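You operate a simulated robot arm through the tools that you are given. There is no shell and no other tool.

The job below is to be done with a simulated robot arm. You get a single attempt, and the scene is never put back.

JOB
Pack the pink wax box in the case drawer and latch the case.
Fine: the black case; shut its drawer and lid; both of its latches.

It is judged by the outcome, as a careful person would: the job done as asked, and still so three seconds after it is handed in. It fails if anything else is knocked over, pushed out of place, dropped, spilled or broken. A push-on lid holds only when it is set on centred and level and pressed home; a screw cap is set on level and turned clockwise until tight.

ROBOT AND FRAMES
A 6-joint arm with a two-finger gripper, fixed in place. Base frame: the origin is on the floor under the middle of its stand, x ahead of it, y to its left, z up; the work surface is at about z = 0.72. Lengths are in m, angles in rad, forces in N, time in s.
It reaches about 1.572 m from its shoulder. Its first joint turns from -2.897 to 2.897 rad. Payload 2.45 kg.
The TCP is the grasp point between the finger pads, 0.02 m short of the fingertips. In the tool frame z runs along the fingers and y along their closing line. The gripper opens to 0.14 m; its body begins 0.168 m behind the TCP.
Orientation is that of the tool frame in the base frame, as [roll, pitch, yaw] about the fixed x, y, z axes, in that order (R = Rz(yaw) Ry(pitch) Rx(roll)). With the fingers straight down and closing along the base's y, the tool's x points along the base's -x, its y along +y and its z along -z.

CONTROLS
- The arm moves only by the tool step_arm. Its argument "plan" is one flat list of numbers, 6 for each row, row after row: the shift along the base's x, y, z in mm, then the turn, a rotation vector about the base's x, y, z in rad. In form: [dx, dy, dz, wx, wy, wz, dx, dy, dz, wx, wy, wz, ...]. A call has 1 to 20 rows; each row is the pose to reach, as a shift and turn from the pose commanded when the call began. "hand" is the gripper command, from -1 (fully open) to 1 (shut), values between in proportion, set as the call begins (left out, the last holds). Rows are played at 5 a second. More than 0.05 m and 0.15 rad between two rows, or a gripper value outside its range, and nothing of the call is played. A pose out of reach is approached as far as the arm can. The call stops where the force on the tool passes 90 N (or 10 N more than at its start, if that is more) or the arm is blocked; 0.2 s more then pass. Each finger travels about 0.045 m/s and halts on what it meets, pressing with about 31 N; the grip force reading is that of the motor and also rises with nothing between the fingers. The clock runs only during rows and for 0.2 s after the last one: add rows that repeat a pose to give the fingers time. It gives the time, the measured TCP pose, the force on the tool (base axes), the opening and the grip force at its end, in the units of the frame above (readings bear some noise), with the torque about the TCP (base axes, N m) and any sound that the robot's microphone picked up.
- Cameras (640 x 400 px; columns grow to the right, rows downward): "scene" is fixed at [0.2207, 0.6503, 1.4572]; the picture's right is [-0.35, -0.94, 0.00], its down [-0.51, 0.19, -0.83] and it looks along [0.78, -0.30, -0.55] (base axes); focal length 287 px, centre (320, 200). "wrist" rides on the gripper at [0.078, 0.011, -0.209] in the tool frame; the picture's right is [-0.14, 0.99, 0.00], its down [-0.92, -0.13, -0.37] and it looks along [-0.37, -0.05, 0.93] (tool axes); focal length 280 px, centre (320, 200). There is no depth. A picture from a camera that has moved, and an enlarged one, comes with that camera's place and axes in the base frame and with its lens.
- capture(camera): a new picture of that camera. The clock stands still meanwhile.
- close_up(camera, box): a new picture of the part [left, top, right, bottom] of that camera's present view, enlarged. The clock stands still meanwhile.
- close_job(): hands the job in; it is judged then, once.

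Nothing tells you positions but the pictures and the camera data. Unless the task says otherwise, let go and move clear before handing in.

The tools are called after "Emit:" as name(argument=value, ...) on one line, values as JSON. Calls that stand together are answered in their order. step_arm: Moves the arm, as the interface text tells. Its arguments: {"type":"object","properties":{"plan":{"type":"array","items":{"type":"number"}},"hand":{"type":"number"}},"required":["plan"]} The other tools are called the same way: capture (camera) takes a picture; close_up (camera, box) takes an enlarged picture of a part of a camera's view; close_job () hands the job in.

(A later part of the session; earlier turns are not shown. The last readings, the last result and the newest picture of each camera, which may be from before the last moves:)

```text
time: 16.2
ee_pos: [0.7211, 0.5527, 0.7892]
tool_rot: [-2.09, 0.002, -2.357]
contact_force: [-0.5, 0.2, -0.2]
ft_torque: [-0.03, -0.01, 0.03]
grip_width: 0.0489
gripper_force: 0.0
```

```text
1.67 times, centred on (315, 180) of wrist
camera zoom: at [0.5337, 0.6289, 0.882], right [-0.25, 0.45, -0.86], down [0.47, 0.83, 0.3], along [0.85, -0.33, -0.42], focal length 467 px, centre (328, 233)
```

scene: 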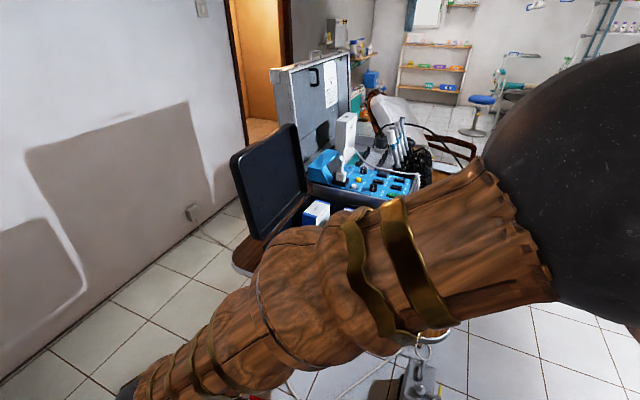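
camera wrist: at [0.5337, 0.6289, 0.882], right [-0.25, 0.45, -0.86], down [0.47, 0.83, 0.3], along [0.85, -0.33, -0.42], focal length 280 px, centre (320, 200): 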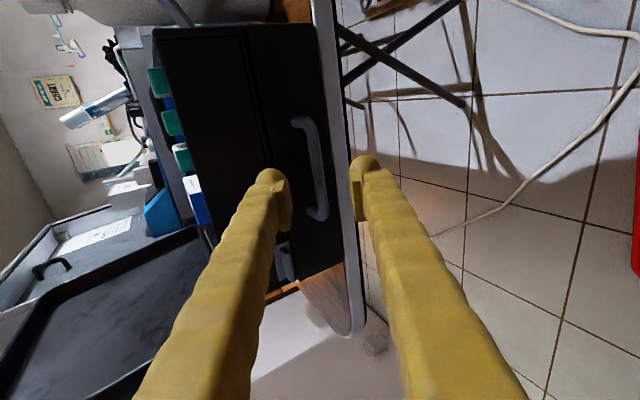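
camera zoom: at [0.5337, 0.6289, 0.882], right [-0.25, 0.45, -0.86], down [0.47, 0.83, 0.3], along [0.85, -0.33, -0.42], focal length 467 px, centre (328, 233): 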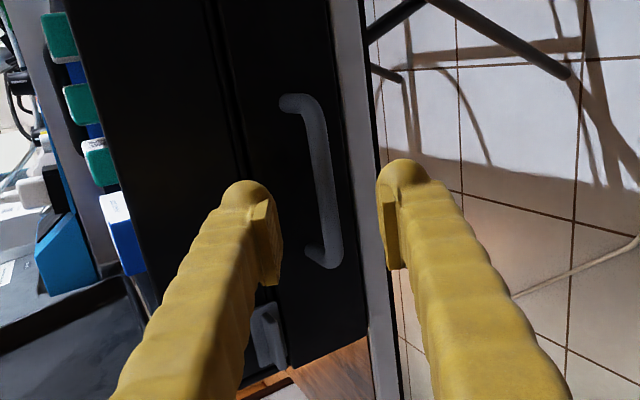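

The fingers straddle the bar correctly. I'll advance the last 5 cm slowly.

Emit:
step_arm(plan=[9, -9, -7, 0, 0, 0, 17, -17, -14, 0, 0, 0, 25, -25, -20.5, 0, 0, 0, 33, -33, -27, 0, 0, 0])

Emit:
close_up(camera="wrist", box=[230, 60, 400, 300])

```text
time: 17.2
ee_pos: [0.7532, 0.5185, 0.7627]
tool_rot: [-2.089, 0.002, -2.357]
contact_force: [0.1, -0.1, 0.1]
ft_torque: [0.0, 0.01, 0.01]
grip_width: 0.0492
gripper_force: 0.0
```

```text
1.67 times, centred on (315, 180) of wrist
camera zoom: at [0.5662, 0.5951, 0.8551], right [-0.25, 0.45, -0.86], down [0.47, 0.83, 0.29], along [0.85, -0.33, -0.42], focal length 467 px, centre (328, 233)
```

zoom: 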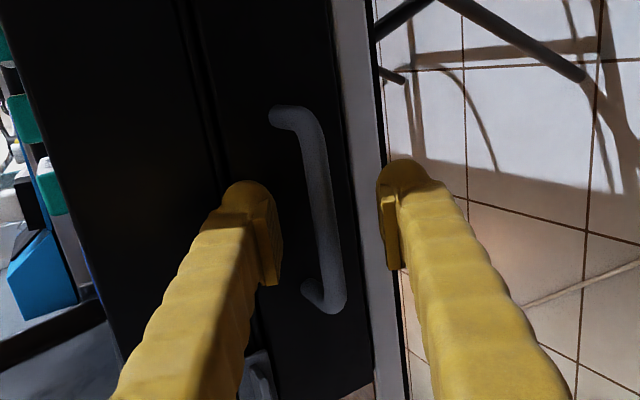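

The bar is centred between the fingers. I'll close the gripper on it.

Emit:
step_arm(plan=[0, 0, 0, 0, 0, 0, 0, 0, 0, 0, 0, 0, 0, 0, 0, 0, 0, 0, 0, 0, 0, 0, 0, 0, 0, 0, 0, 0, 0, 0], hand=1)

Emit:
close_up(camera="wrist", box=[230, 60, 400, 300])

```text
time: 18.4
ee_pos: [0.7532, 0.5184, 0.7631]
tool_rot: [-2.087, 0.005, -2.357]
contact_force: [2.0, -2.3, 25.0]
ft_torque: [0.38, -0.62, -0.44]
grip_width: 0.0099
gripper_force: 37.2
```

```text
1.67 times, centred on (315, 180) of wrist
camera zoom: at [0.5664, 0.595, 0.856], right [-0.25, 0.45, -0.86], down [0.47, 0.83, 0.3], along [0.85, -0.33, -0.41], focal length 467 px, centre (328, 233)
```

zoom: 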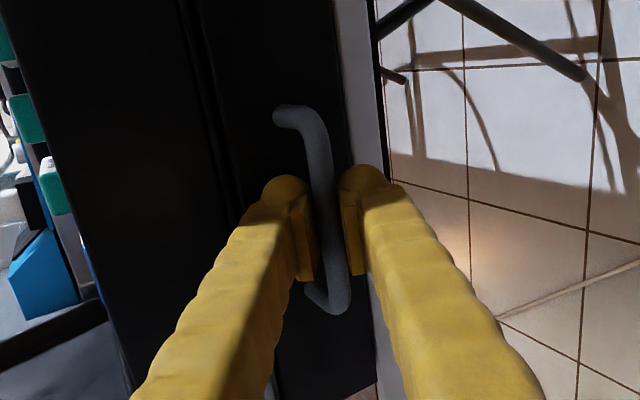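

The bar is gripped (about 10 mm wide), with a 25 N vertical bias because the hand sits slightly low. I'll raise it slightly to relieve that before pulling.

Emit:
step_arm(plan=[0, 0, 1, 0, 0, 0, 0, 0, 1.5, 0, 0, 0, 0, 0, 1.5, 0, 0, 0])

```text
time: 19.2
ee_pos: [0.7528, 0.5184, 0.7628]
tool_rot: [-2.09, 0.003, -2.359]
contact_force: [4.7, 0.3, 8.8]
ft_torque: [0.46, -0.55, -0.39]
grip_width: 0.0098
gripper_force: 37.1
```

The vertical force is down to 9 N. Now a gentle test pull of a few millimetres straight out of the drawer front.

Emit:
step_arm(plan=[-1.5, 1.5, 0.5, 0, 0, 0, -3, 3, 0.7, 0, 0, 0, -5, 5, 0.7, 0, 0, 0, -5, 5, 0.7, 0, 0, 0])

Emit:
capture(camera="wrist")

Emit:
close_up(camera="wrist", box=[180, 0, 400, 240])

```text
time: 20.2
ee_pos: [0.7482, 0.5233, 0.7635]
tool_rot: [-2.09, 0.001, -2.357]
contact_force: [2.2, -1.5, -18.5]
ft_torque: [0.6, -0.45, -0.35]
grip_width: 0.0097
gripper_force: 36.7
```

```text
taken
camera wrist: at [0.5619, 0.5999, 0.8565], right [-0.25, 0.45, -0.86], down [0.47, 0.83, 0.29], along [0.85, -0.33, -0.42], focal length 280 px, centre (320, 200)
```

wrist: 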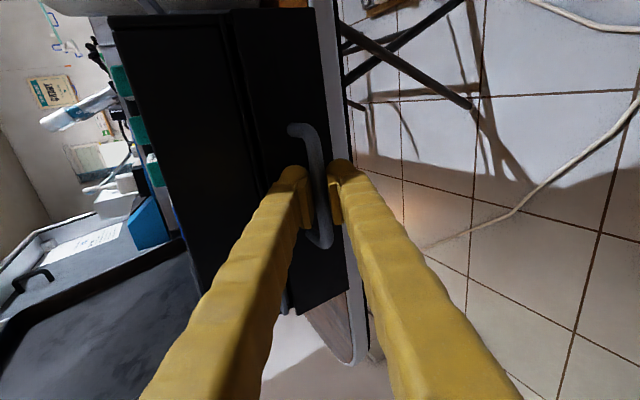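

```text
1.67 times, centred on (290, 120) of wrist
camera zoom: at [0.5619, 0.5999, 0.8565], right [-0.25, 0.45, -0.86], down [0.47, 0.83, 0.29], along [0.85, -0.33, -0.42], focal length 467 px, centre (370, 333)
```

zoom: 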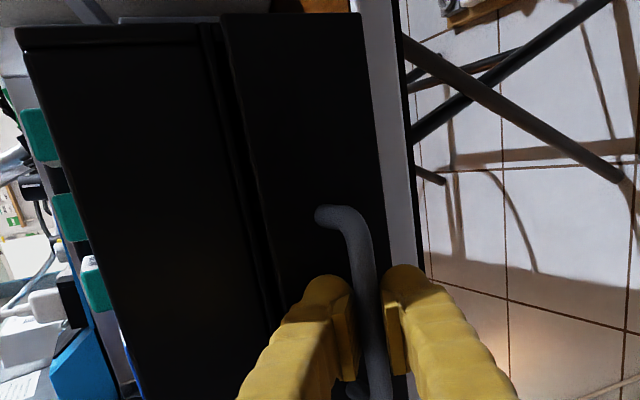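

The drawer moves freely (only about 3 N resistance). I'll correct the height and pull it further out.

Emit:
step_arm(plan=[-5, 5, -1, 0, 0, 0, -12, 12, -1.3, 0, 0, 0, -20, 20, -1.3, 0, 0, 0, -28, 28, -1.3, 0, 0, 0, -36, 36, -1.3, 0, 0, 0, -44, 44, -1.3, 0, 0, 0, -52, 52, -1.3, 0, 0, 0, -60, 60, -1.3, 0, 0, 0, -60, 60, -1.3, 0, 0, 0])

Emit:
capture(camera="wrist")

Emit:
capture(camera="scene")

```text
time: 22.2
ee_pos: [0.688, 0.5841, 0.7633]
tool_rot: [-2.089, 0.002, -2.358]
contact_force: [-10.3, -11.1, -7.0]
ft_torque: [0.5, -0.37, -0.56]
grip_width: 0.0099
gripper_force: 37.5
```

```text
taken
camera wrist: at [0.5019, 0.6601, 0.8562], right [-0.25, 0.45, -0.86], down [0.47, 0.83, 0.29], along [0.85, -0.33, -0.42], focal length 280 px, centre (320, 200)
```

wrist: 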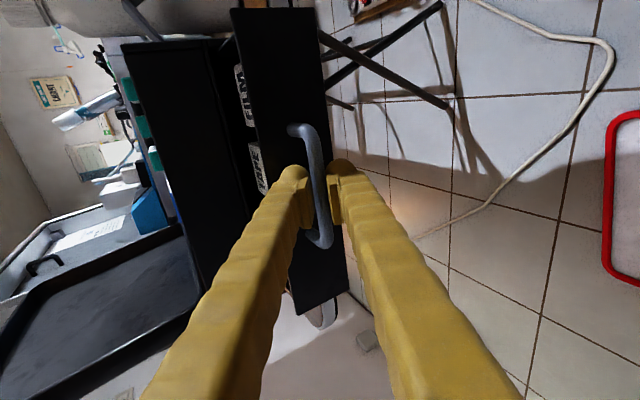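

```text
taken
```

scene: 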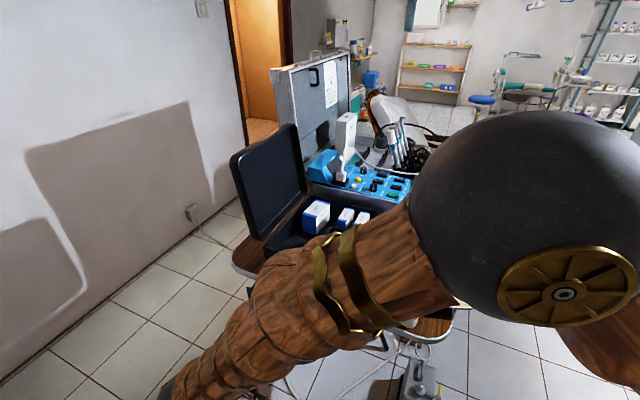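

The drawer is out about 8.5 cm and holds some labelled items. There's a 15 N sideways load because my pull line is about 1° off the drawer axis, so I'll relieve it and continue with a corrected direction.

Emit:
step_arm(plan=[-0.9, -0.9, -0.5, 0, 0, 0, -7, 5.7, -0.6, 0, 0, 0, -15, 13.5, -0.6, 0, 0, 0, -23, 21.2, -0.6, 0, 0, 0, -31, 29, -0.6, 0, 0, 0, -39, 36.7, -0.6, 0, 0, 0, -39, 36.7, -0.6, 0, 0, 0])

Emit:
capture(camera="wrist")

Emit:
close_up(camera="wrist", box=[120, 0, 360, 240])

```text
time: 23.8
ee_pos: [0.6503, 0.6203, 0.763]
tool_rot: [-2.09, 0.003, -2.356]
contact_force: [18.5, 16.6, -0.5]
ft_torque: [0.55, -0.59, -0.21]
grip_width: 0.0096
gripper_force: 36.5
```

```text
taken
camera wrist: at [0.4633, 0.6971, 0.8558], right [-0.25, 0.45, -0.86], down [0.47, 0.83, 0.3], along [0.85, -0.33, -0.42], focal length 280 px, centre (320, 200)
```

wrist: 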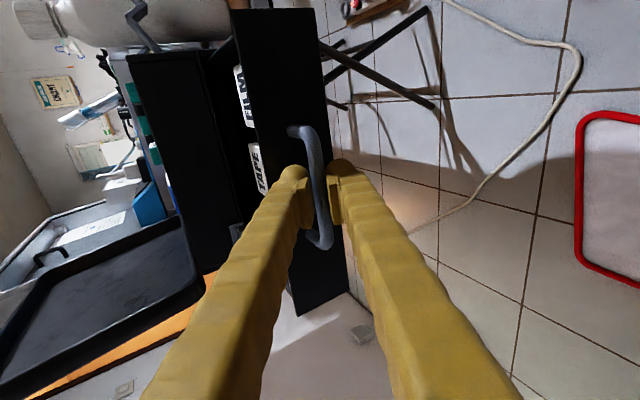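

```text
1.67 times, centred on (240, 120) of wrist
camera zoom: at [0.4633, 0.6971, 0.8558], right [-0.25, 0.45, -0.86], down [0.47, 0.83, 0.3], along [0.85, -0.33, -0.42], focal length 467 px, centre (453, 333)
```

zoom: 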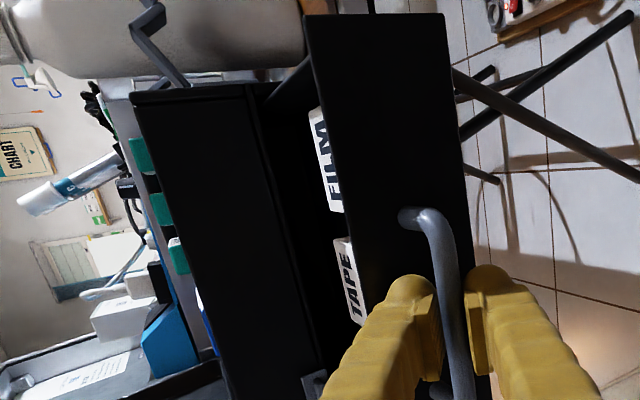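

The drawer is about 14.5 cm out, with FILM and TAPE boxes inside. I'll relieve the side load, release the handle, back off and look from above.

Emit:
step_arm(plan=[0.8, 0.8, 0, 0, 0, 0, 1.1, 1.1, 0, 0, 0, 0, 1.1, 1.1, 0, 0, 0, 0])

```text
time: 24.6
ee_pos: [0.6504, 0.6201, 0.7627]
tool_rot: [-2.089, 0.0, -2.361]
contact_force: [-8.6, -8.1, 9.4]
ft_torque: [0.41, -0.49, -0.51]
grip_width: 0.009
gripper_force: 36.9
```

Emit:
step_arm(plan=[-0.3, -0.3, 0.5, 0, 0, 0, -0.3, -0.3, 0.5, 0, 0, 0, -0.3, -0.3, 0.5, 0, 0, 0, -0.3, -0.3, 0.5, 0, 0, 0], hand=0.3)

Emit:
step_arm(plan=[-20, 20, 16, 0, 0, 0, -40, 40, 32, 0, 0, 0, -50, 50, 60, 0, 0, 0, -50, 50, 100, 0, 0, 0, -50, 50, 145, 0, 0, 0, -50, 50, 190, 0, 0, 0, -50, 50, 235, 0, 0, 0, -50, 50, 280, 0, 0, 0])

Emit:
capture(camera="scene")

Emit:
capture(camera="wrist")

```text
time: 25.6
ee_pos: [0.6512, 0.6209, 0.7631]
tool_rot: [-2.09, 0.002, -2.357]
contact_force: [-0.2, -0.1, 0.0]
ft_torque: [0.0, -0.01, -0.01]
grip_width: 0.0489
gripper_force: 0.1
```

```text
time: 27.4
ee_pos: [0.6006, 0.6716, 1.0427]
tool_rot: [-2.09, 0.0, -2.359]
contact_force: [0.4, 0.2, -0.5]
ft_torque: [-0.05, -0.03, 0.01]
grip_width: 0.0489
gripper_force: 0.0
```

```text
taken
```

scene: 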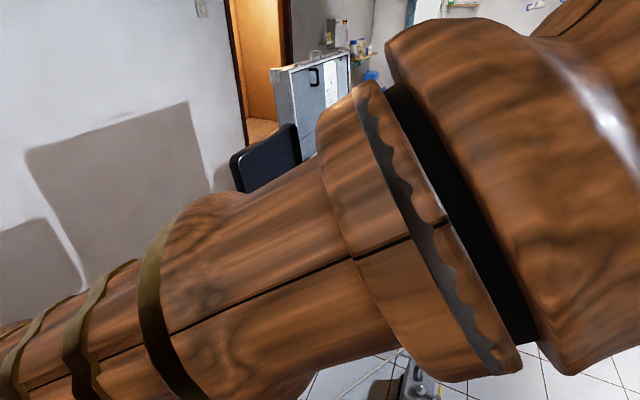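

```text
taken
camera wrist: at [0.4129, 0.7478, 1.1364], right [-0.25, 0.44, -0.86], down [0.47, 0.83, 0.29], along [0.85, -0.33, -0.42], focal length 280 px, centre (320, 200)
```

wrist: 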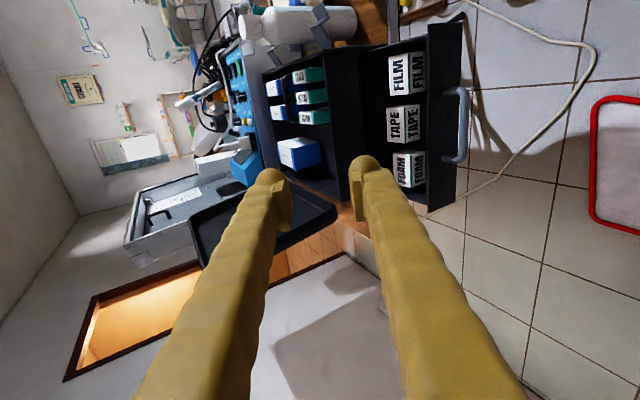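

Emit:
close_up(camera="wrist", box=[330, 20, 490, 220])

Emit:
step_arm(plan=[2, -20, 2, 0.0926, 0.0926, 0, 4, -40, 4, 0.1851, 0.1851, 0, 6, -65, 6, 0.2777, 0.2777, 0, 8, -90, 8, 0.3703, 0.3703, 0, 12, -115, 10, 0.4628, 0.4628, 0, 16, -140, 12, 0.5554, 0.5554, 0, 20, -165, 14, 0.648, 0.648, 0, 24, -185, 17, 0.7405, 0.7405, 0])

Emit:
capture(camera="wrist")

Emit:
capture(camera="scene")

```text
2.00 times, centred on (410, 120) of wrist
camera zoom: at [0.4129, 0.7478, 1.1364], right [-0.25, 0.44, -0.86], down [0.47, 0.83, 0.29], along [0.85, -0.33, -0.42], focal length 561 px, centre (140, 360)
```

zoom: 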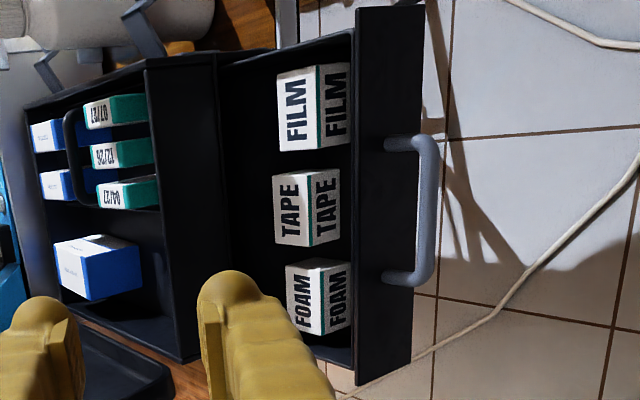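

```text
time: 29.2
ee_pos: [0.6249, 0.4855, 1.06]
tool_rot: [-3.138, 0.0, -2.357]
contact_force: [0.5, -0.6, -0.4]
ft_torque: [-0.02, 0.02, 0.0]
grip_width: 0.0489
gripper_force: 0.1
```

```text
taken
camera wrist: at [0.5611, 0.4378, 1.2686], right [-0.6, 0.8, 0.0], down [0.74, 0.56, 0.37], along [0.3, 0.22, -0.93], focal length 280 px, centre (320, 200)
```

wrist: 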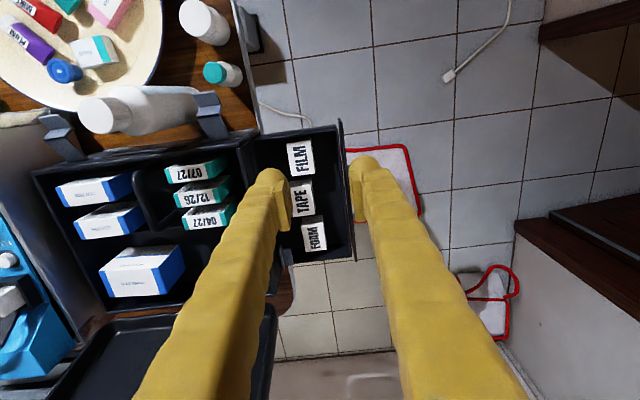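

```text
taken
```

scene: 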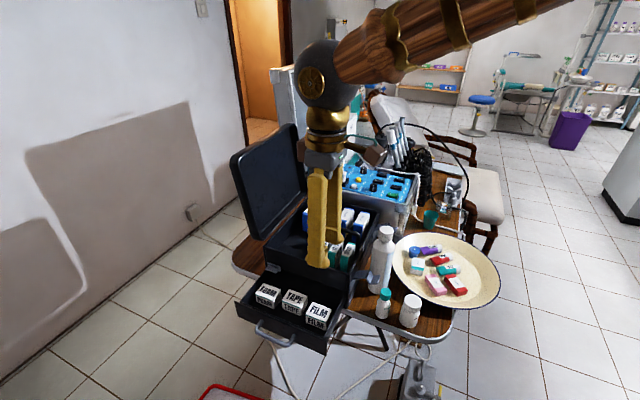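

Emit:
close_up(camera="scene", box=[225, 230, 365, 360])

Emit:
close_up(camera="wrist", box=[220, 100, 370, 290])

```text
3.08 times, centred on (295, 295) of scene
camera zoom: at [0.2207, 0.6503, 1.4572], right [-0.35, -0.94, 0.0], down [-0.51, 0.19, -0.83], along [0.78, -0.3, -0.55], focal length 882 px, centre (397, -92)
```

zoom: 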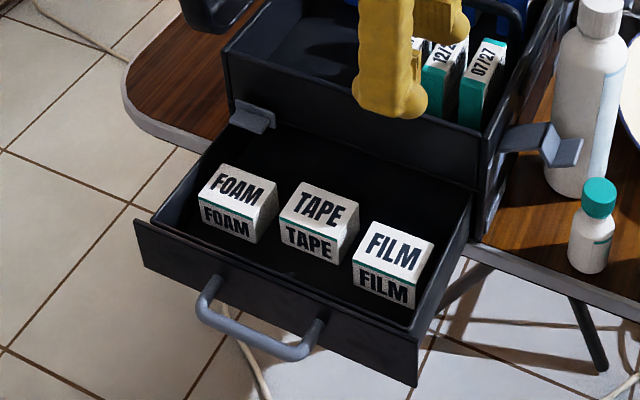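

```text
2.11 times, centred on (295, 195) of wrist
camera zoom: at [0.5611, 0.4378, 1.2686], right [-0.6, 0.8, 0.0], down [0.74, 0.56, 0.37], along [0.3, 0.22, -0.93], focal length 590 px, centre (373, 210)
```

zoom: 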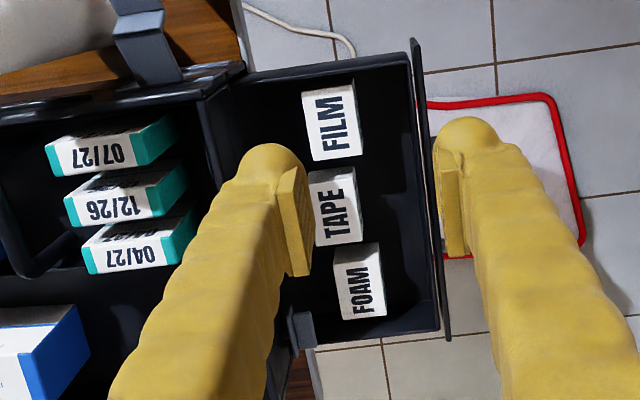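

The drawer has a clear band, about 5 cm deep, behind the FILM/TAPE/FOAM boxes where the wax box fits lengthwise. Now I'll go over the plate to look closely at the pink box and its neighbours.

Emit:
step_arm(plan=[0, -38, 10, 0, 0, -0.09, 2, -77, 20, 0, 0, -0.18, 5, -116, 30, 0, 0, -0.27, 8, -155, 30, 0, 0, -0.36, 12, -194, 30, 0, 0, -0.45, 16, -233, 30, 0, 0, -0.54, 20, -272, 25, 0, 0, -0.63, 25, -311, 10, 0, 0, -0.72, 30, -350, -10, 0, 0, -0.8, 35, -388, -30, 0, 0, -0.873], hand=-1)

Emit:
capture(camera="wrist")

Emit:
close_up(camera="wrist", box=[220, 80, 420, 220])

```text
time: 31.4
ee_pos: [0.6603, 0.0969, 1.029]
tool_rot: [-3.138, 0.0, 3.05]
contact_force: [-0.1, 0.2, 0.6]
ft_torque: [0.01, 0.0, -0.01]
grip_width: 0.1402
gripper_force: 0.2
```

```text
taken
camera wrist: at [0.5835, 0.1155, 1.238], right [0.23, 0.97, -0.01], down [0.91, -0.21, 0.37], along [0.36, -0.09, -0.93], focal length 280 px, centre (320, 200)
```

wrist: 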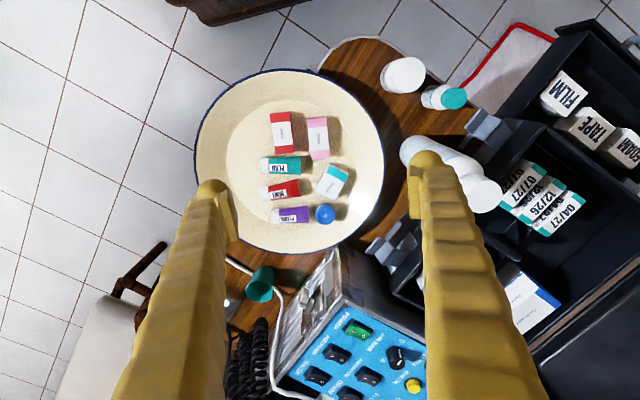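

```text
2.86 times, centred on (320, 150) of wrist
camera zoom: at [0.5835, 0.1155, 1.238], right [0.23, 0.97, -0.01], down [0.91, -0.21, 0.37], along [0.36, -0.09, -0.93], focal length 801 px, centre (320, 343)
```

zoom: 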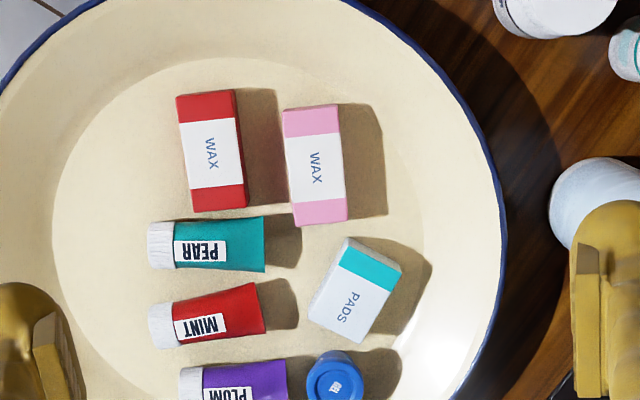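

The pink box centre is about (0.660, 0.095), with its long axis about 8° off x, roughly 33×69×21 mm. The gap to the red WAX box (about 27 mm) is slightly too narrow for a 30 mm finger. I'll press one fingertip lightly on the pink box's top and drag it about 1 cm away from the red one.

Emit:
step_arm(plan=[-4, -40, -20, 0, 0, 0, -8, -80, -40, 0, 0, 0, -8, -86, -85, 0, 0, 0, -8, -86, -130, 0, 0, 0, -8, -86, -175, 0, 0, 0, -8, -86, -215, 0, 0, 0, -8, -86, -235, 0, 0, 0])

Emit:
capture(camera="wrist")

Emit:
capture(camera="scene")

```text
time: 33.0
ee_pos: [0.6522, 0.0126, 0.7942]
tool_rot: [-3.135, 0.0, 3.053]
contact_force: [0.5, 0.5, 0.1]
ft_torque: [0.02, -0.01, 0.0]
grip_width: 0.14
gripper_force: 0.0
```

```text
taken
camera wrist: at [0.5755, 0.0305, 1.0022], right [0.23, 0.97, -0.01], down [0.91, -0.21, 0.37], along [0.36, -0.09, -0.93], focal length 280 px, centre (320, 200)
```

wrist: 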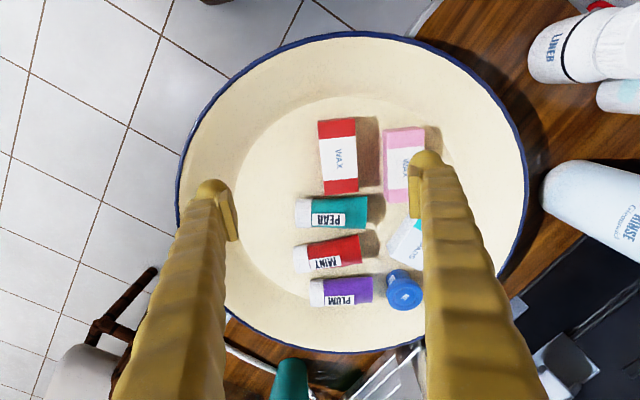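

```text
taken
```

scene: 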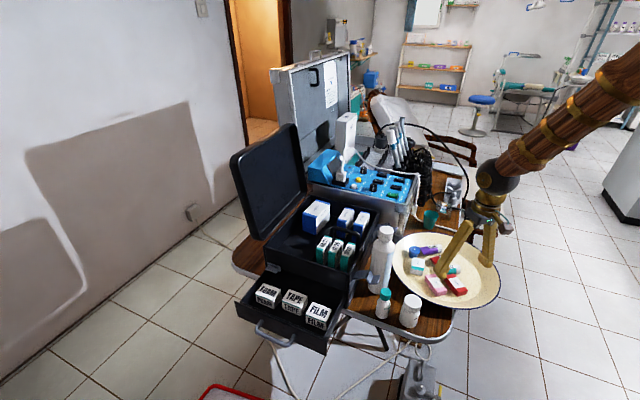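

Emit:
close_up(camera="scene", box=[390, 210, 510, 310])

Emit:
close_up(camera="wrist", box=[280, 100, 480, 260])

```text
4.00 times, centred on (450, 260) of scene
camera zoom: at [0.2207, 0.6503, 1.4572], right [-0.35, -0.94, 0.0], down [-0.51, 0.19, -0.83], along [0.78, -0.3, -0.55], focal length 1147 px, centre (-200, -40)
```

zoom: 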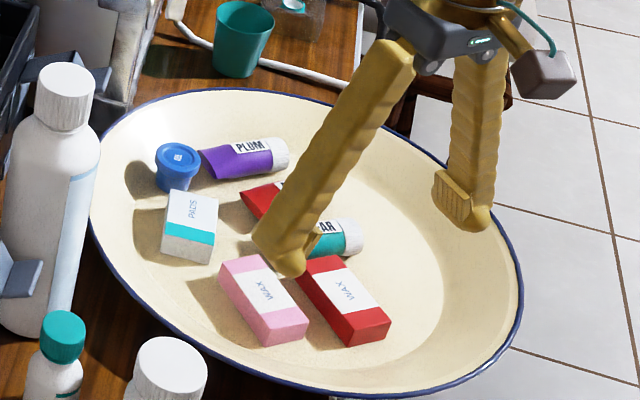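

```text
2.50 times, centred on (380, 180) of wrist
camera zoom: at [0.5755, 0.0305, 1.0022], right [0.23, 0.97, -0.01], down [0.91, -0.21, 0.37], along [0.36, -0.09, -0.93], focal length 701 px, centre (170, 250)
```

zoom: 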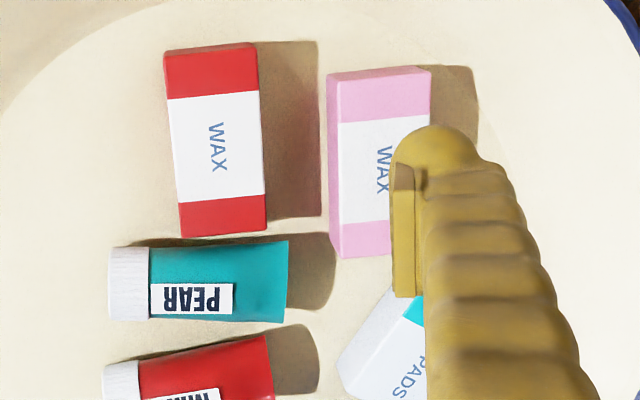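

The fingertip is centred over the pink box, whose top I estimate at z≈0.74. I'll lower in small steps until light contact.

Emit:
step_arm(plan=[0, 0, -8, 0, 0, 0, 0, 0, -16, 0, 0, 0, 0, 0, -23, 0, 0, 0, 0, 0, -27, 0, 0, 0])

Emit:
step_arm(plan=[0, 0, -1, 0, 0, 0, 0, 0, -2, 0, 0, 0])

Emit:
step_arm(plan=[0, 0, -1, 0, 0, 0, 0, 0, -2, 0, 0, 0])

```text
time: 34.0
ee_pos: [0.6515, 0.012, 0.7668]
tool_rot: [-3.139, 0.002, 3.053]
contact_force: [-0.3, -0.2, 0.0]
ft_torque: [-0.01, -0.03, -0.02]
grip_width: 0.14
gripper_force: 0.0
```

```text
time: 34.6
ee_pos: [0.6529, 0.0119, 0.7661]
tool_rot: [-3.135, 0.0, 3.053]
contact_force: [-0.4, 0.4, -0.1]
ft_torque: [-0.03, -0.03, 0.02]
grip_width: 0.1399
gripper_force: 0.2
```

```text
time: 35.2
ee_pos: [0.6523, 0.013, 0.7633]
tool_rot: [-3.134, 0.001, 3.052]
contact_force: [0.4, 0.3, -0.5]
ft_torque: [-0.01, -0.01, -0.01]
grip_width: 0.14
gripper_force: 0.0
```

Emit:
step_arm(plan=[0, 0, -1, 0, 0, 0, 0, 0, -2, 0, 0, 0])

Emit:
close_up(camera="scene", box=[410, 240, 490, 310])

```text
time: 35.8
ee_pos: [0.6522, 0.0115, 0.7622]
tool_rot: [-3.136, 0.0, 3.053]
contact_force: [-0.2, 0.6, 0.2]
ft_torque: [0.01, -0.02, -0.03]
grip_width: 0.14
gripper_force: 0.1
```

```text
5.71 times, centred on (450, 275) of scene
camera zoom: at [0.2207, 0.6503, 1.4572], right [-0.35, -0.94, 0.0], down [-0.51, 0.19, -0.83], along [0.78, -0.3, -0.55], focal length 1638 px, centre (-423, -229)
```

zoom: 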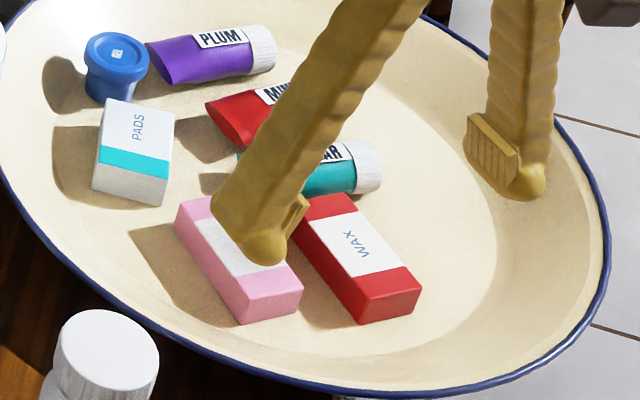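

Emit:
step_arm(plan=[0, 0, -1, 0, 0, 0, 0, 0, -2, 0, 0, 0])

Emit:
step_arm(plan=[0, 0, -1, 0, 0, 0, 0, 0, -1.5, 0, 0, 0])

```text
time: 36.4
ee_pos: [0.6512, 0.0116, 0.7596]
tool_rot: [-3.136, 0.001, 3.053]
contact_force: [-0.4, -0.2, 0.3]
ft_torque: [-0.02, 0.0, -0.01]
grip_width: 0.14
gripper_force: 0.0
```

```text
time: 37.0
ee_pos: [0.652, 0.0112, 0.7581]
tool_rot: [-3.136, 0.0, 3.053]
contact_force: [-0.1, 0.5, 0.3]
ft_torque: [-0.02, 0.0, 0.0]
grip_width: 0.1397
gripper_force: 0.0
```

Emit:
step_arm(plan=[0, 0, -1, 0, 0, 0, 0, 0, -1.5, 0, 0, 0])

Emit:
step_arm(plan=[0, 0, -1, 0, 0, 0, 0, 0, -1.5, 0, 0, 0])

Emit:
close_up(camera="scene", box=[410, 240, 490, 310])

```text
time: 37.6
ee_pos: [0.6523, 0.0127, 0.756]
tool_rot: [-3.135, 0.0, 3.053]
contact_force: [-0.5, -0.2, 8.4]
ft_torque: [0.67, -0.04, 0.04]
grip_width: 0.1402
gripper_force: 0.0
```

```text
time: 38.2
ee_pos: [0.6501, 0.012, 0.7555]
tool_rot: [-3.135, 0.002, 3.054]
contact_force: [-6.4, -2.3, 42.5]
ft_torque: [3.27, -0.2, 0.41]
grip_width: 0.1399
gripper_force: 0.2
```

```text
5.71 times, centred on (450, 275) of scene
camera zoom: at [0.2207, 0.6503, 1.4572], right [-0.35, -0.94, 0.0], down [-0.51, 0.19, -0.83], along [0.78, -0.3, -0.55], focal length 1638 px, centre (-423, -229)
```

zoom: 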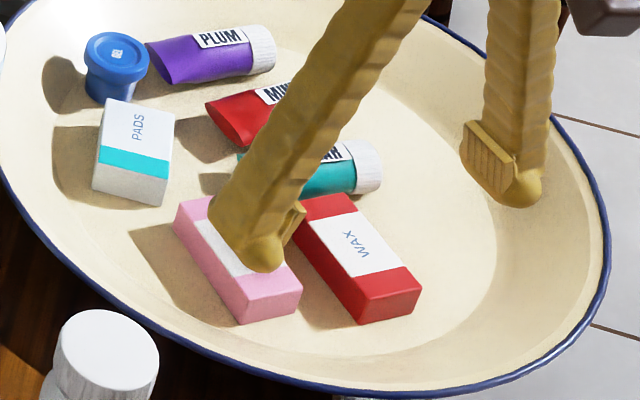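

Contact found: the box top is at about z=0.736. 42 N is more than I want, so I'll ease up a millimetre before dragging.

Emit:
step_arm(plan=[0, 0, 0.5, 0, 0, 0, 0, 0, 1, 0, 0, 0, 0, 0, 1, 0, 0, 0])

```text
time: 39.0
ee_pos: [0.6514, 0.012, 0.7567]
tool_rot: [-3.136, 0.0, 3.052]
contact_force: [2.8, 1.8, 32.0]
ft_torque: [2.52, -0.27, -0.29]
grip_width: 0.1399
gripper_force: 0.0
```

Emit:
step_arm(plan=[0, 0, 0.5, 0, 0, 0, 0, 0, 0.8, 0, 0, 0])

```text
time: 39.6
ee_pos: [0.6505, 0.0116, 0.7572]
tool_rot: [-3.136, -0.002, 3.05]
contact_force: [3.8, -0.8, 11.0]
ft_torque: [0.87, -0.13, -0.37]
grip_width: 0.1401
gripper_force: 0.0
```

Down to 11 N, which is good for dragging. I'll slide about 12 mm away from the red box.

Emit:
step_arm(plan=[0.4, 3, 0, 0, 0, 0, 0.8, 6, 0, 0, 0, 0, 1.2, 9, 0, 0, 0, 0, 1.7, 12.5, 0, 0, 0, 0])

Emit:
close_up(camera="scene", box=[410, 240, 490, 310])

Emit:
close_up(camera="wrist", box=[280, 100, 480, 260])

```text
time: 40.6
ee_pos: [0.6532, 0.025, 0.7573]
tool_rot: [-3.136, 0.002, 3.052]
contact_force: [-0.5, -5.2, 10.2]
ft_torque: [0.7, -0.11, 0.05]
grip_width: 0.1386
gripper_force: 0.0
```

```text
5.71 times, centred on (450, 275) of scene
camera zoom: at [0.2207, 0.6503, 1.4572], right [-0.35, -0.94, 0.0], down [-0.51, 0.19, -0.83], along [0.78, -0.3, -0.55], focal length 1638 px, centre (-423, -229)
```

zoom: 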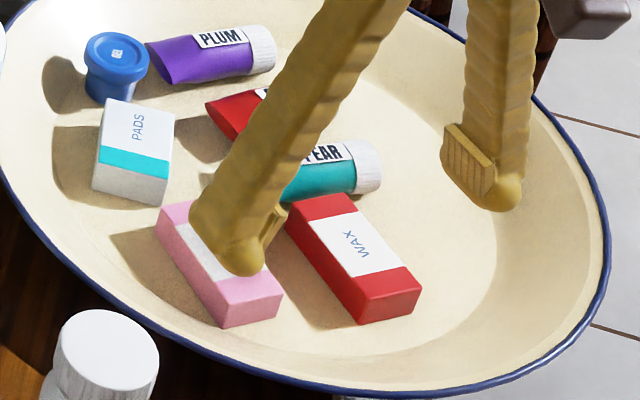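

```text
2.50 times, centred on (380, 180) of wrist
camera zoom: at [0.5768, 0.043, 0.9655], right [0.23, 0.97, -0.01], down [0.91, -0.21, 0.37], along [0.36, -0.09, -0.93], focal length 701 px, centre (170, 250)
```

zoom: 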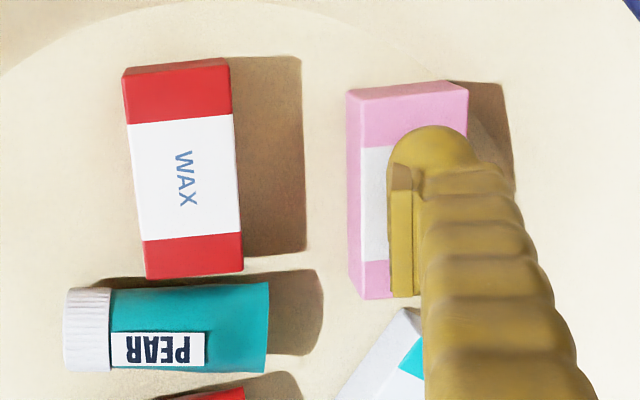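

The pink box slid over about 12 mm, and nothing else moved. I'll lift off and re-measure; then I'll open the drawer further so there's room to lower the box in.

Emit:
step_arm(plan=[0, 0, 20, 0, 0, 0, 0, 10, 65, 0, 0, 0, 3, 25, 112, 0, 0, 0, 5, 40, 158, 0, 0, 0, 8, 55, 205, 0, 0, 0, 8, 70, 250, 0, 0, 0, 8, 72, 290, 0, 0, 0])

Emit:
capture(camera="wrist")

Emit:
close_up(camera="wrist", box=[220, 80, 420, 220])

Emit:
close_up(camera="scene", box=[390, 220, 510, 320])

```text
time: 42.2
ee_pos: [0.6603, 0.095, 1.048]
tool_rot: [-3.137, -0.001, 3.053]
contact_force: [-0.4, -0.5, 0.4]
ft_torque: [0.02, 0.0, -0.02]
grip_width: 0.1401
gripper_force: 0.2
```

```text
taken
camera wrist: at [0.5848, 0.114, 1.2563], right [0.23, 0.97, -0.01], down [0.91, -0.21, 0.37], along [0.36, -0.09, -0.93], focal length 280 px, centre (320, 200)
```

wrist: 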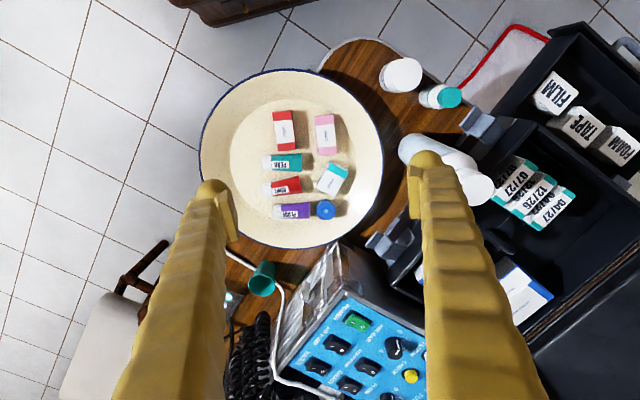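

```text
2.86 times, centred on (320, 150) of wrist
camera zoom: at [0.5848, 0.114, 1.2563], right [0.23, 0.97, -0.01], down [0.91, -0.21, 0.37], along [0.36, -0.09, -0.93], focal length 801 px, centre (320, 343)
```

zoom: 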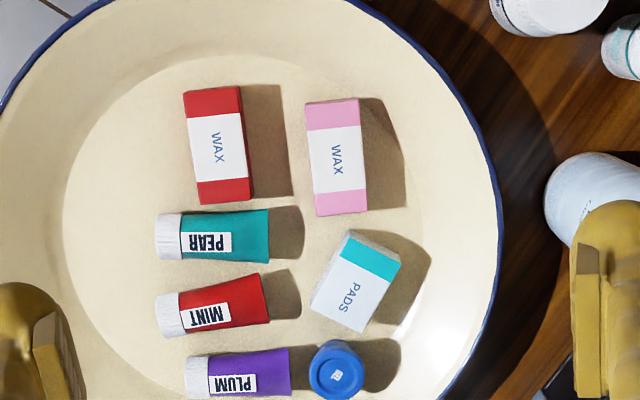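

```text
4.00 times, centred on (450, 270) of scene
camera zoom: at [0.2207, 0.6503, 1.4572], right [-0.35, -0.94, 0.0], down [-0.51, 0.19, -0.83], along [0.78, -0.3, -0.55], focal length 1147 px, centre (-200, -80)
```

zoom: 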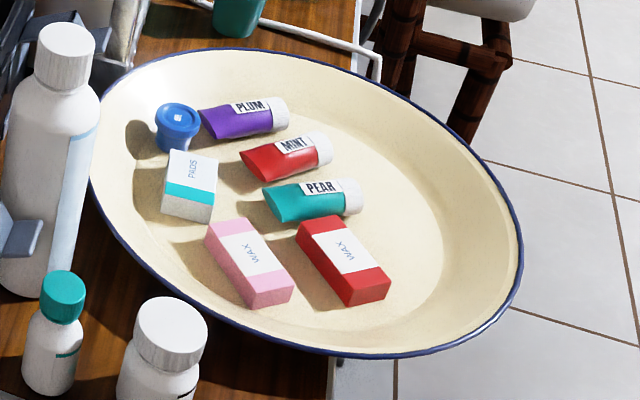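

The pink box is now at about (0.665, 0.106) with a 40 mm gap to the red one, enough for a finger. Next I'll go to the drawer and hook a finger behind its front panel to draw it out a bit more.

Emit:
step_arm(plan=[-1, 44, 2, 0, 0, 0.073, -3, 89, 2, 0, 0, 0.146, -4, 134, 2, 0, 0, 0.219, -6, 178, 2, 0, 0, 0.292, -7, 223, 2, 0, 0, 0.365, -9, 268, 2, 0, 0, 0.437, -10, 312, 2, 0, 0, 0.51, -12, 357, 2, 0, 0, 0.583, -13, 401, 2, 0, 0, 0.655, -15, 446, -10, 0, 0, 0.728, -16, 491, -25, 0, 0, 0.8, -17.5, 535, -40, 0, 0, 0.873])

Emit:
capture(camera="wrist")

Emit:
close_up(camera="wrist", box=[180, 60, 420, 240])

```text
time: 44.8
ee_pos: [0.6437, 0.6324, 1.0061]
tool_rot: [-3.136, 0.0, -2.358]
contact_force: [-0.2, 0.1, -0.3]
ft_torque: [0.02, -0.01, 0.02]
grip_width: 0.14
gripper_force: 0.0
```

```text
taken
camera wrist: at [0.5814, 0.5844, 1.2161], right [-0.6, 0.8, -0.01], down [0.74, 0.56, 0.37], along [0.3, 0.22, -0.93], focal length 280 px, centre (320, 200)
```

wrist: 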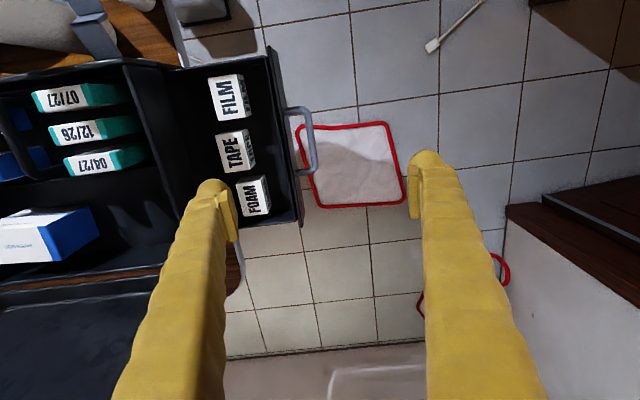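

```text
2.22 times, centred on (300, 150) of wrist
camera zoom: at [0.5814, 0.5844, 1.2161], right [-0.6, 0.8, -0.01], down [0.74, 0.56, 0.37], along [0.3, 0.22, -0.93], focal length 623 px, centre (364, 311)
```

zoom: 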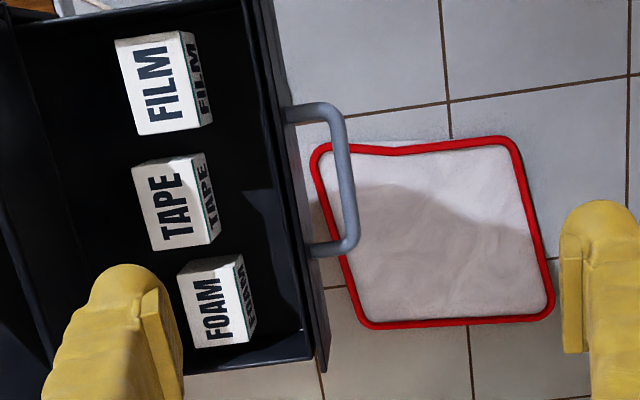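

The gap behind the front panel is wide enough (about 59 mm at the middle). I'll lower the inner finger into it, just behind the panel.

Emit:
step_arm(plan=[2, -2, -45, 0, 0, 0, 2, -2, -90, 0, 0, 0, 2, -2, -135, 0, 0, 0, 2, -2, -175, 0, 0, 0, 2, -2, -205, 0, 0, 0, 2, -2, -234, 0, 0, 0])

Emit:
capture(camera="scene")

Emit:
capture(camera="wrist")

```text
time: 46.2
ee_pos: [0.6469, 0.6296, 0.7732]
tool_rot: [-3.136, -0.001, -2.357]
contact_force: [0.4, 0.4, 0.6]
ft_torque: [-0.03, -0.03, 0.04]
grip_width: 0.1401
gripper_force: 0.2
```

```text
taken
```

scene: 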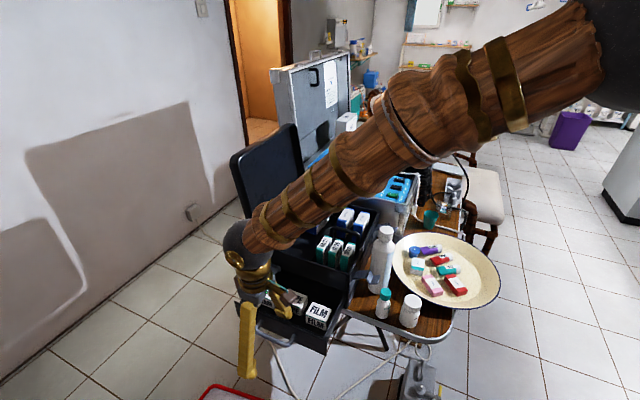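

```text
taken
camera wrist: at [0.5833, 0.5825, 0.9813], right [-0.6, 0.8, -0.01], down [0.74, 0.56, 0.37], along [0.3, 0.22, -0.93], focal length 280 px, centre (320, 200)
```

wrist: 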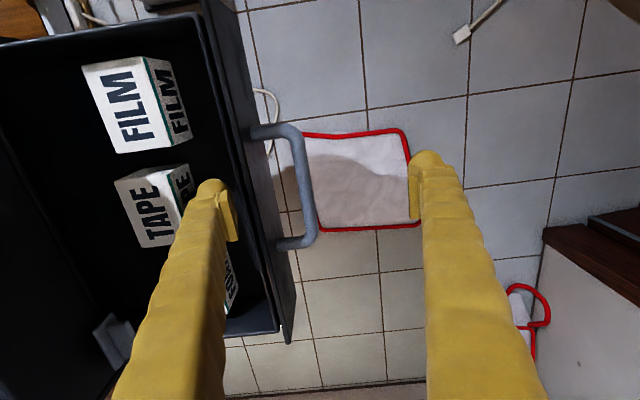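

Emit:
step_arm(plan=[-5, 5, 0, 0, 0, 0, -10, 10, 0, 0, 0, 0, -15, 15, 0, 0, 0, 0, -20, 20, 0, 0, 0, 0, -25, 25, 0, 0, 0, 0, -30, 30, 0, 0, 0, 0])

Emit:
capture(camera="wrist")

```text
time: 47.6
ee_pos: [0.6172, 0.6609, 0.7729]
tool_rot: [-3.135, 0.0, -2.356]
contact_force: [-0.1, -0.3, 0.6]
ft_torque: [-0.01, 0.01, 0.01]
grip_width: 0.14
gripper_force: 0.1
```

```text
taken
camera wrist: at [0.5528, 0.6126, 0.9815], right [-0.6, 0.8, -0.01], down [0.74, 0.56, 0.37], along [0.3, 0.22, -0.93], focal length 280 px, centre (320, 200)
```

wrist: 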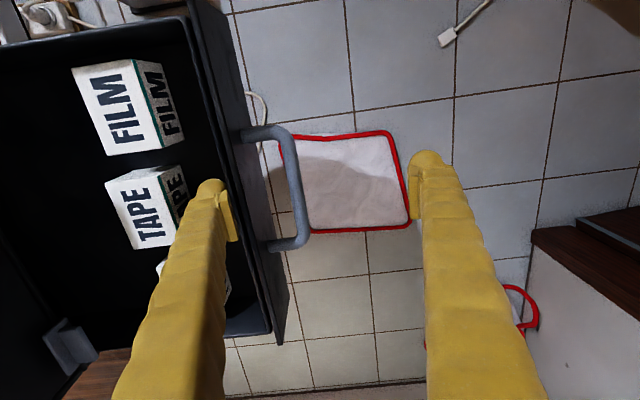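

Emit:
step_arm(plan=[-4, 4, 0, 0, 0, 0, -8, 8, 0, 0, 0, 0, -12, 12, 0, 0, 0, 0, -16, 16, 0, 0, 0, 0, -20, 20, 0, 0, 0, 0])

Emit:
capture(camera="wrist")

```text
time: 48.8
ee_pos: [0.5954, 0.6795, 0.7731]
tool_rot: [-3.137, 0.0, -2.358]
contact_force: [0.3, -2.2, 0.1]
ft_torque: [-0.02, -0.01, -0.01]
grip_width: 0.1401
gripper_force: 0.1
```

```text
taken
camera wrist: at [0.5327, 0.6323, 0.9818], right [-0.6, 0.8, -0.01], down [0.74, 0.56, 0.37], along [0.3, 0.22, -0.93], focal length 280 px, centre (320, 200)
```

wrist: 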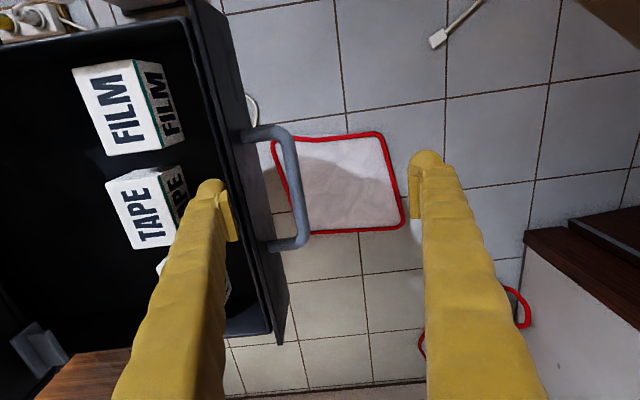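

The drawer is now about 20 cm out. I'll back the finger off the panel, lift out, and check the scene.

Emit:
step_arm(plan=[4, -4, 0, 0, 0, 0, 5, -5, 30, 0, 0, 0, 5, -5, 75, 0, 0, 0, 5, -5, 120, 0, 0, 0, 5, -5, 165, 0, 0, 0, 5, -15, 210, 0, 0, 0, 5, -30, 250, 0, 0, 0, 5, -45, 290, 0, 0, 0])

Emit:
capture(camera="wrist")

Emit:
capture(camera="scene")

```text
time: 50.6
ee_pos: [0.5999, 0.6339, 1.064]
tool_rot: [-3.136, -0.003, -2.357]
contact_force: [0.8, 0.0, 0.3]
ft_torque: [-0.02, 0.01, 0.01]
grip_width: 0.1399
gripper_force: 0.1
```

```text
taken
camera wrist: at [0.5378, 0.5869, 1.2717], right [-0.6, 0.8, -0.01], down [0.74, 0.56, 0.37], along [0.3, 0.22, -0.93], focal length 280 px, centre (320, 200)
```

wrist: 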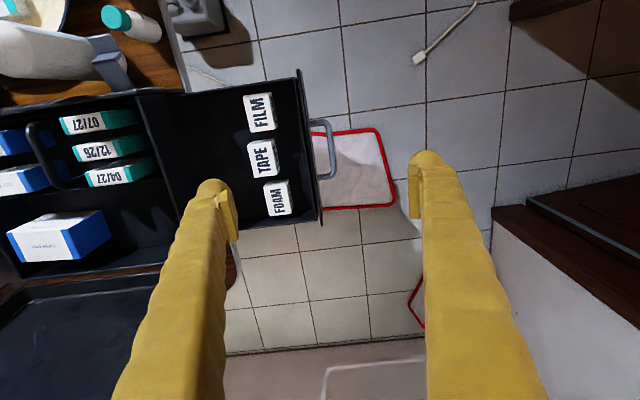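

```text
taken
```

scene: 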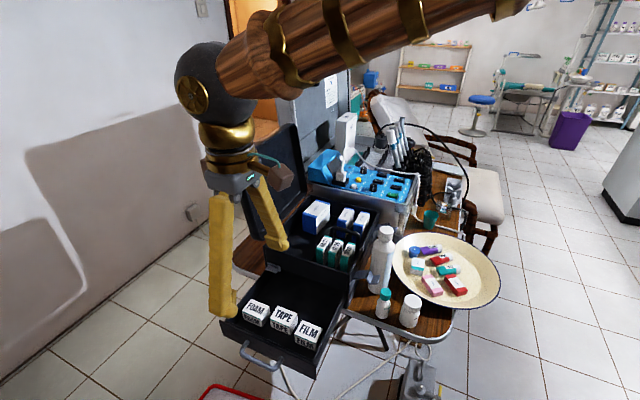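

Emit:
close_up(camera="wrist", box=[130, 60, 350, 240])

Emit:
close_up(camera="scene", box=[210, 240, 370, 380])

```text
2.22 times, centred on (240, 150) of wrist
camera zoom: at [0.5378, 0.5869, 1.2717], right [-0.6, 0.8, -0.01], down [0.74, 0.56, 0.37], along [0.3, 0.22, -0.93], focal length 623 px, centre (498, 311)
```

zoom: 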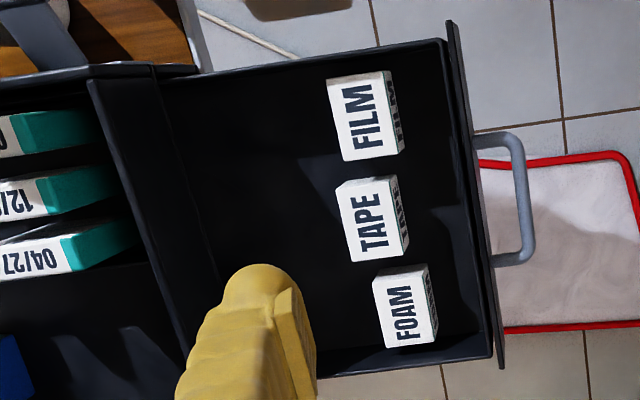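

```text
2.86 times, centred on (290, 310) of scene
camera zoom: at [0.2207, 0.6503, 1.4572], right [-0.35, -0.94, 0.0], down [-0.51, 0.19, -0.83], along [0.78, -0.3, -0.55], focal length 819 px, centre (406, -114)
```

zoom: 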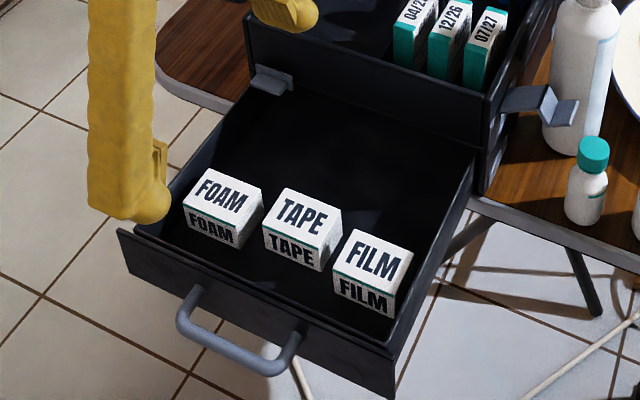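

The drawer now has a free area about 10 cm deep behind the three boxes. Next I'll go back over the plate, aligned with the pink box, with the gripper narrowed to about 44 mm.

Emit:
step_arm(plan=[5, -44, 0, 0, 0, -0.077, 10, -88, 0, 0, 0, -0.154, 15, -132, 0, 0, 0, -0.23, 20, -176, 0, 0, 0, -0.307, 25, -220, 0, 0, 0, -0.384, 30, -264, 0, 0, 0, -0.461, 36, -308, 0, 0, 0, -0.537, 41, -352, 0, 0, 0, -0.614, 46, -396, 0, 0, 0, -0.691, 51, -440, -10, 0, 0, -0.767, 56, -484, -30, 0, 0, -0.844, 61, -527, -60, 0, 0, -0.9207], hand=0.37)

Emit:
capture(camera="wrist")

Emit:
close_up(camera="wrist", box=[240, 80, 400, 220])

```text
refused: row 12 steps farther than a row can; nothing moved
```

```text
taken
camera wrist: at [0.5378, 0.5869, 1.2717], right [-0.6, 0.8, -0.01], down [0.74, 0.56, 0.37], along [0.3, 0.22, -0.93], focal length 280 px, centre (320, 200)
```

wrist: 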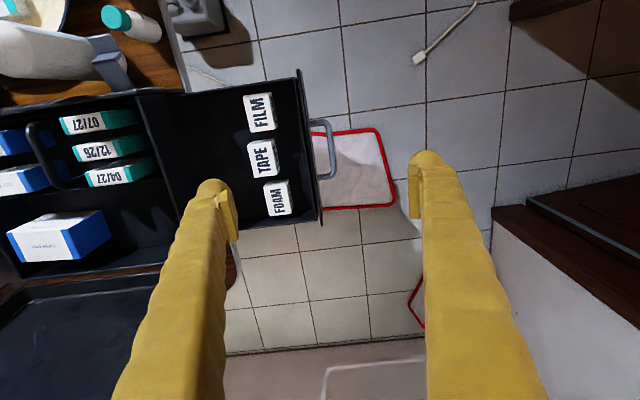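

```text
2.86 times, centred on (320, 150) of wrist
camera zoom: at [0.5378, 0.5869, 1.2717], right [-0.6, 0.8, -0.01], down [0.74, 0.56, 0.37], along [0.3, 0.22, -0.93], focal length 801 px, centre (320, 343)
```

zoom: 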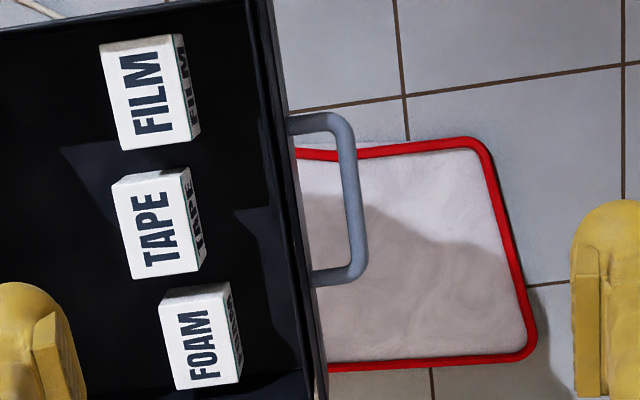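

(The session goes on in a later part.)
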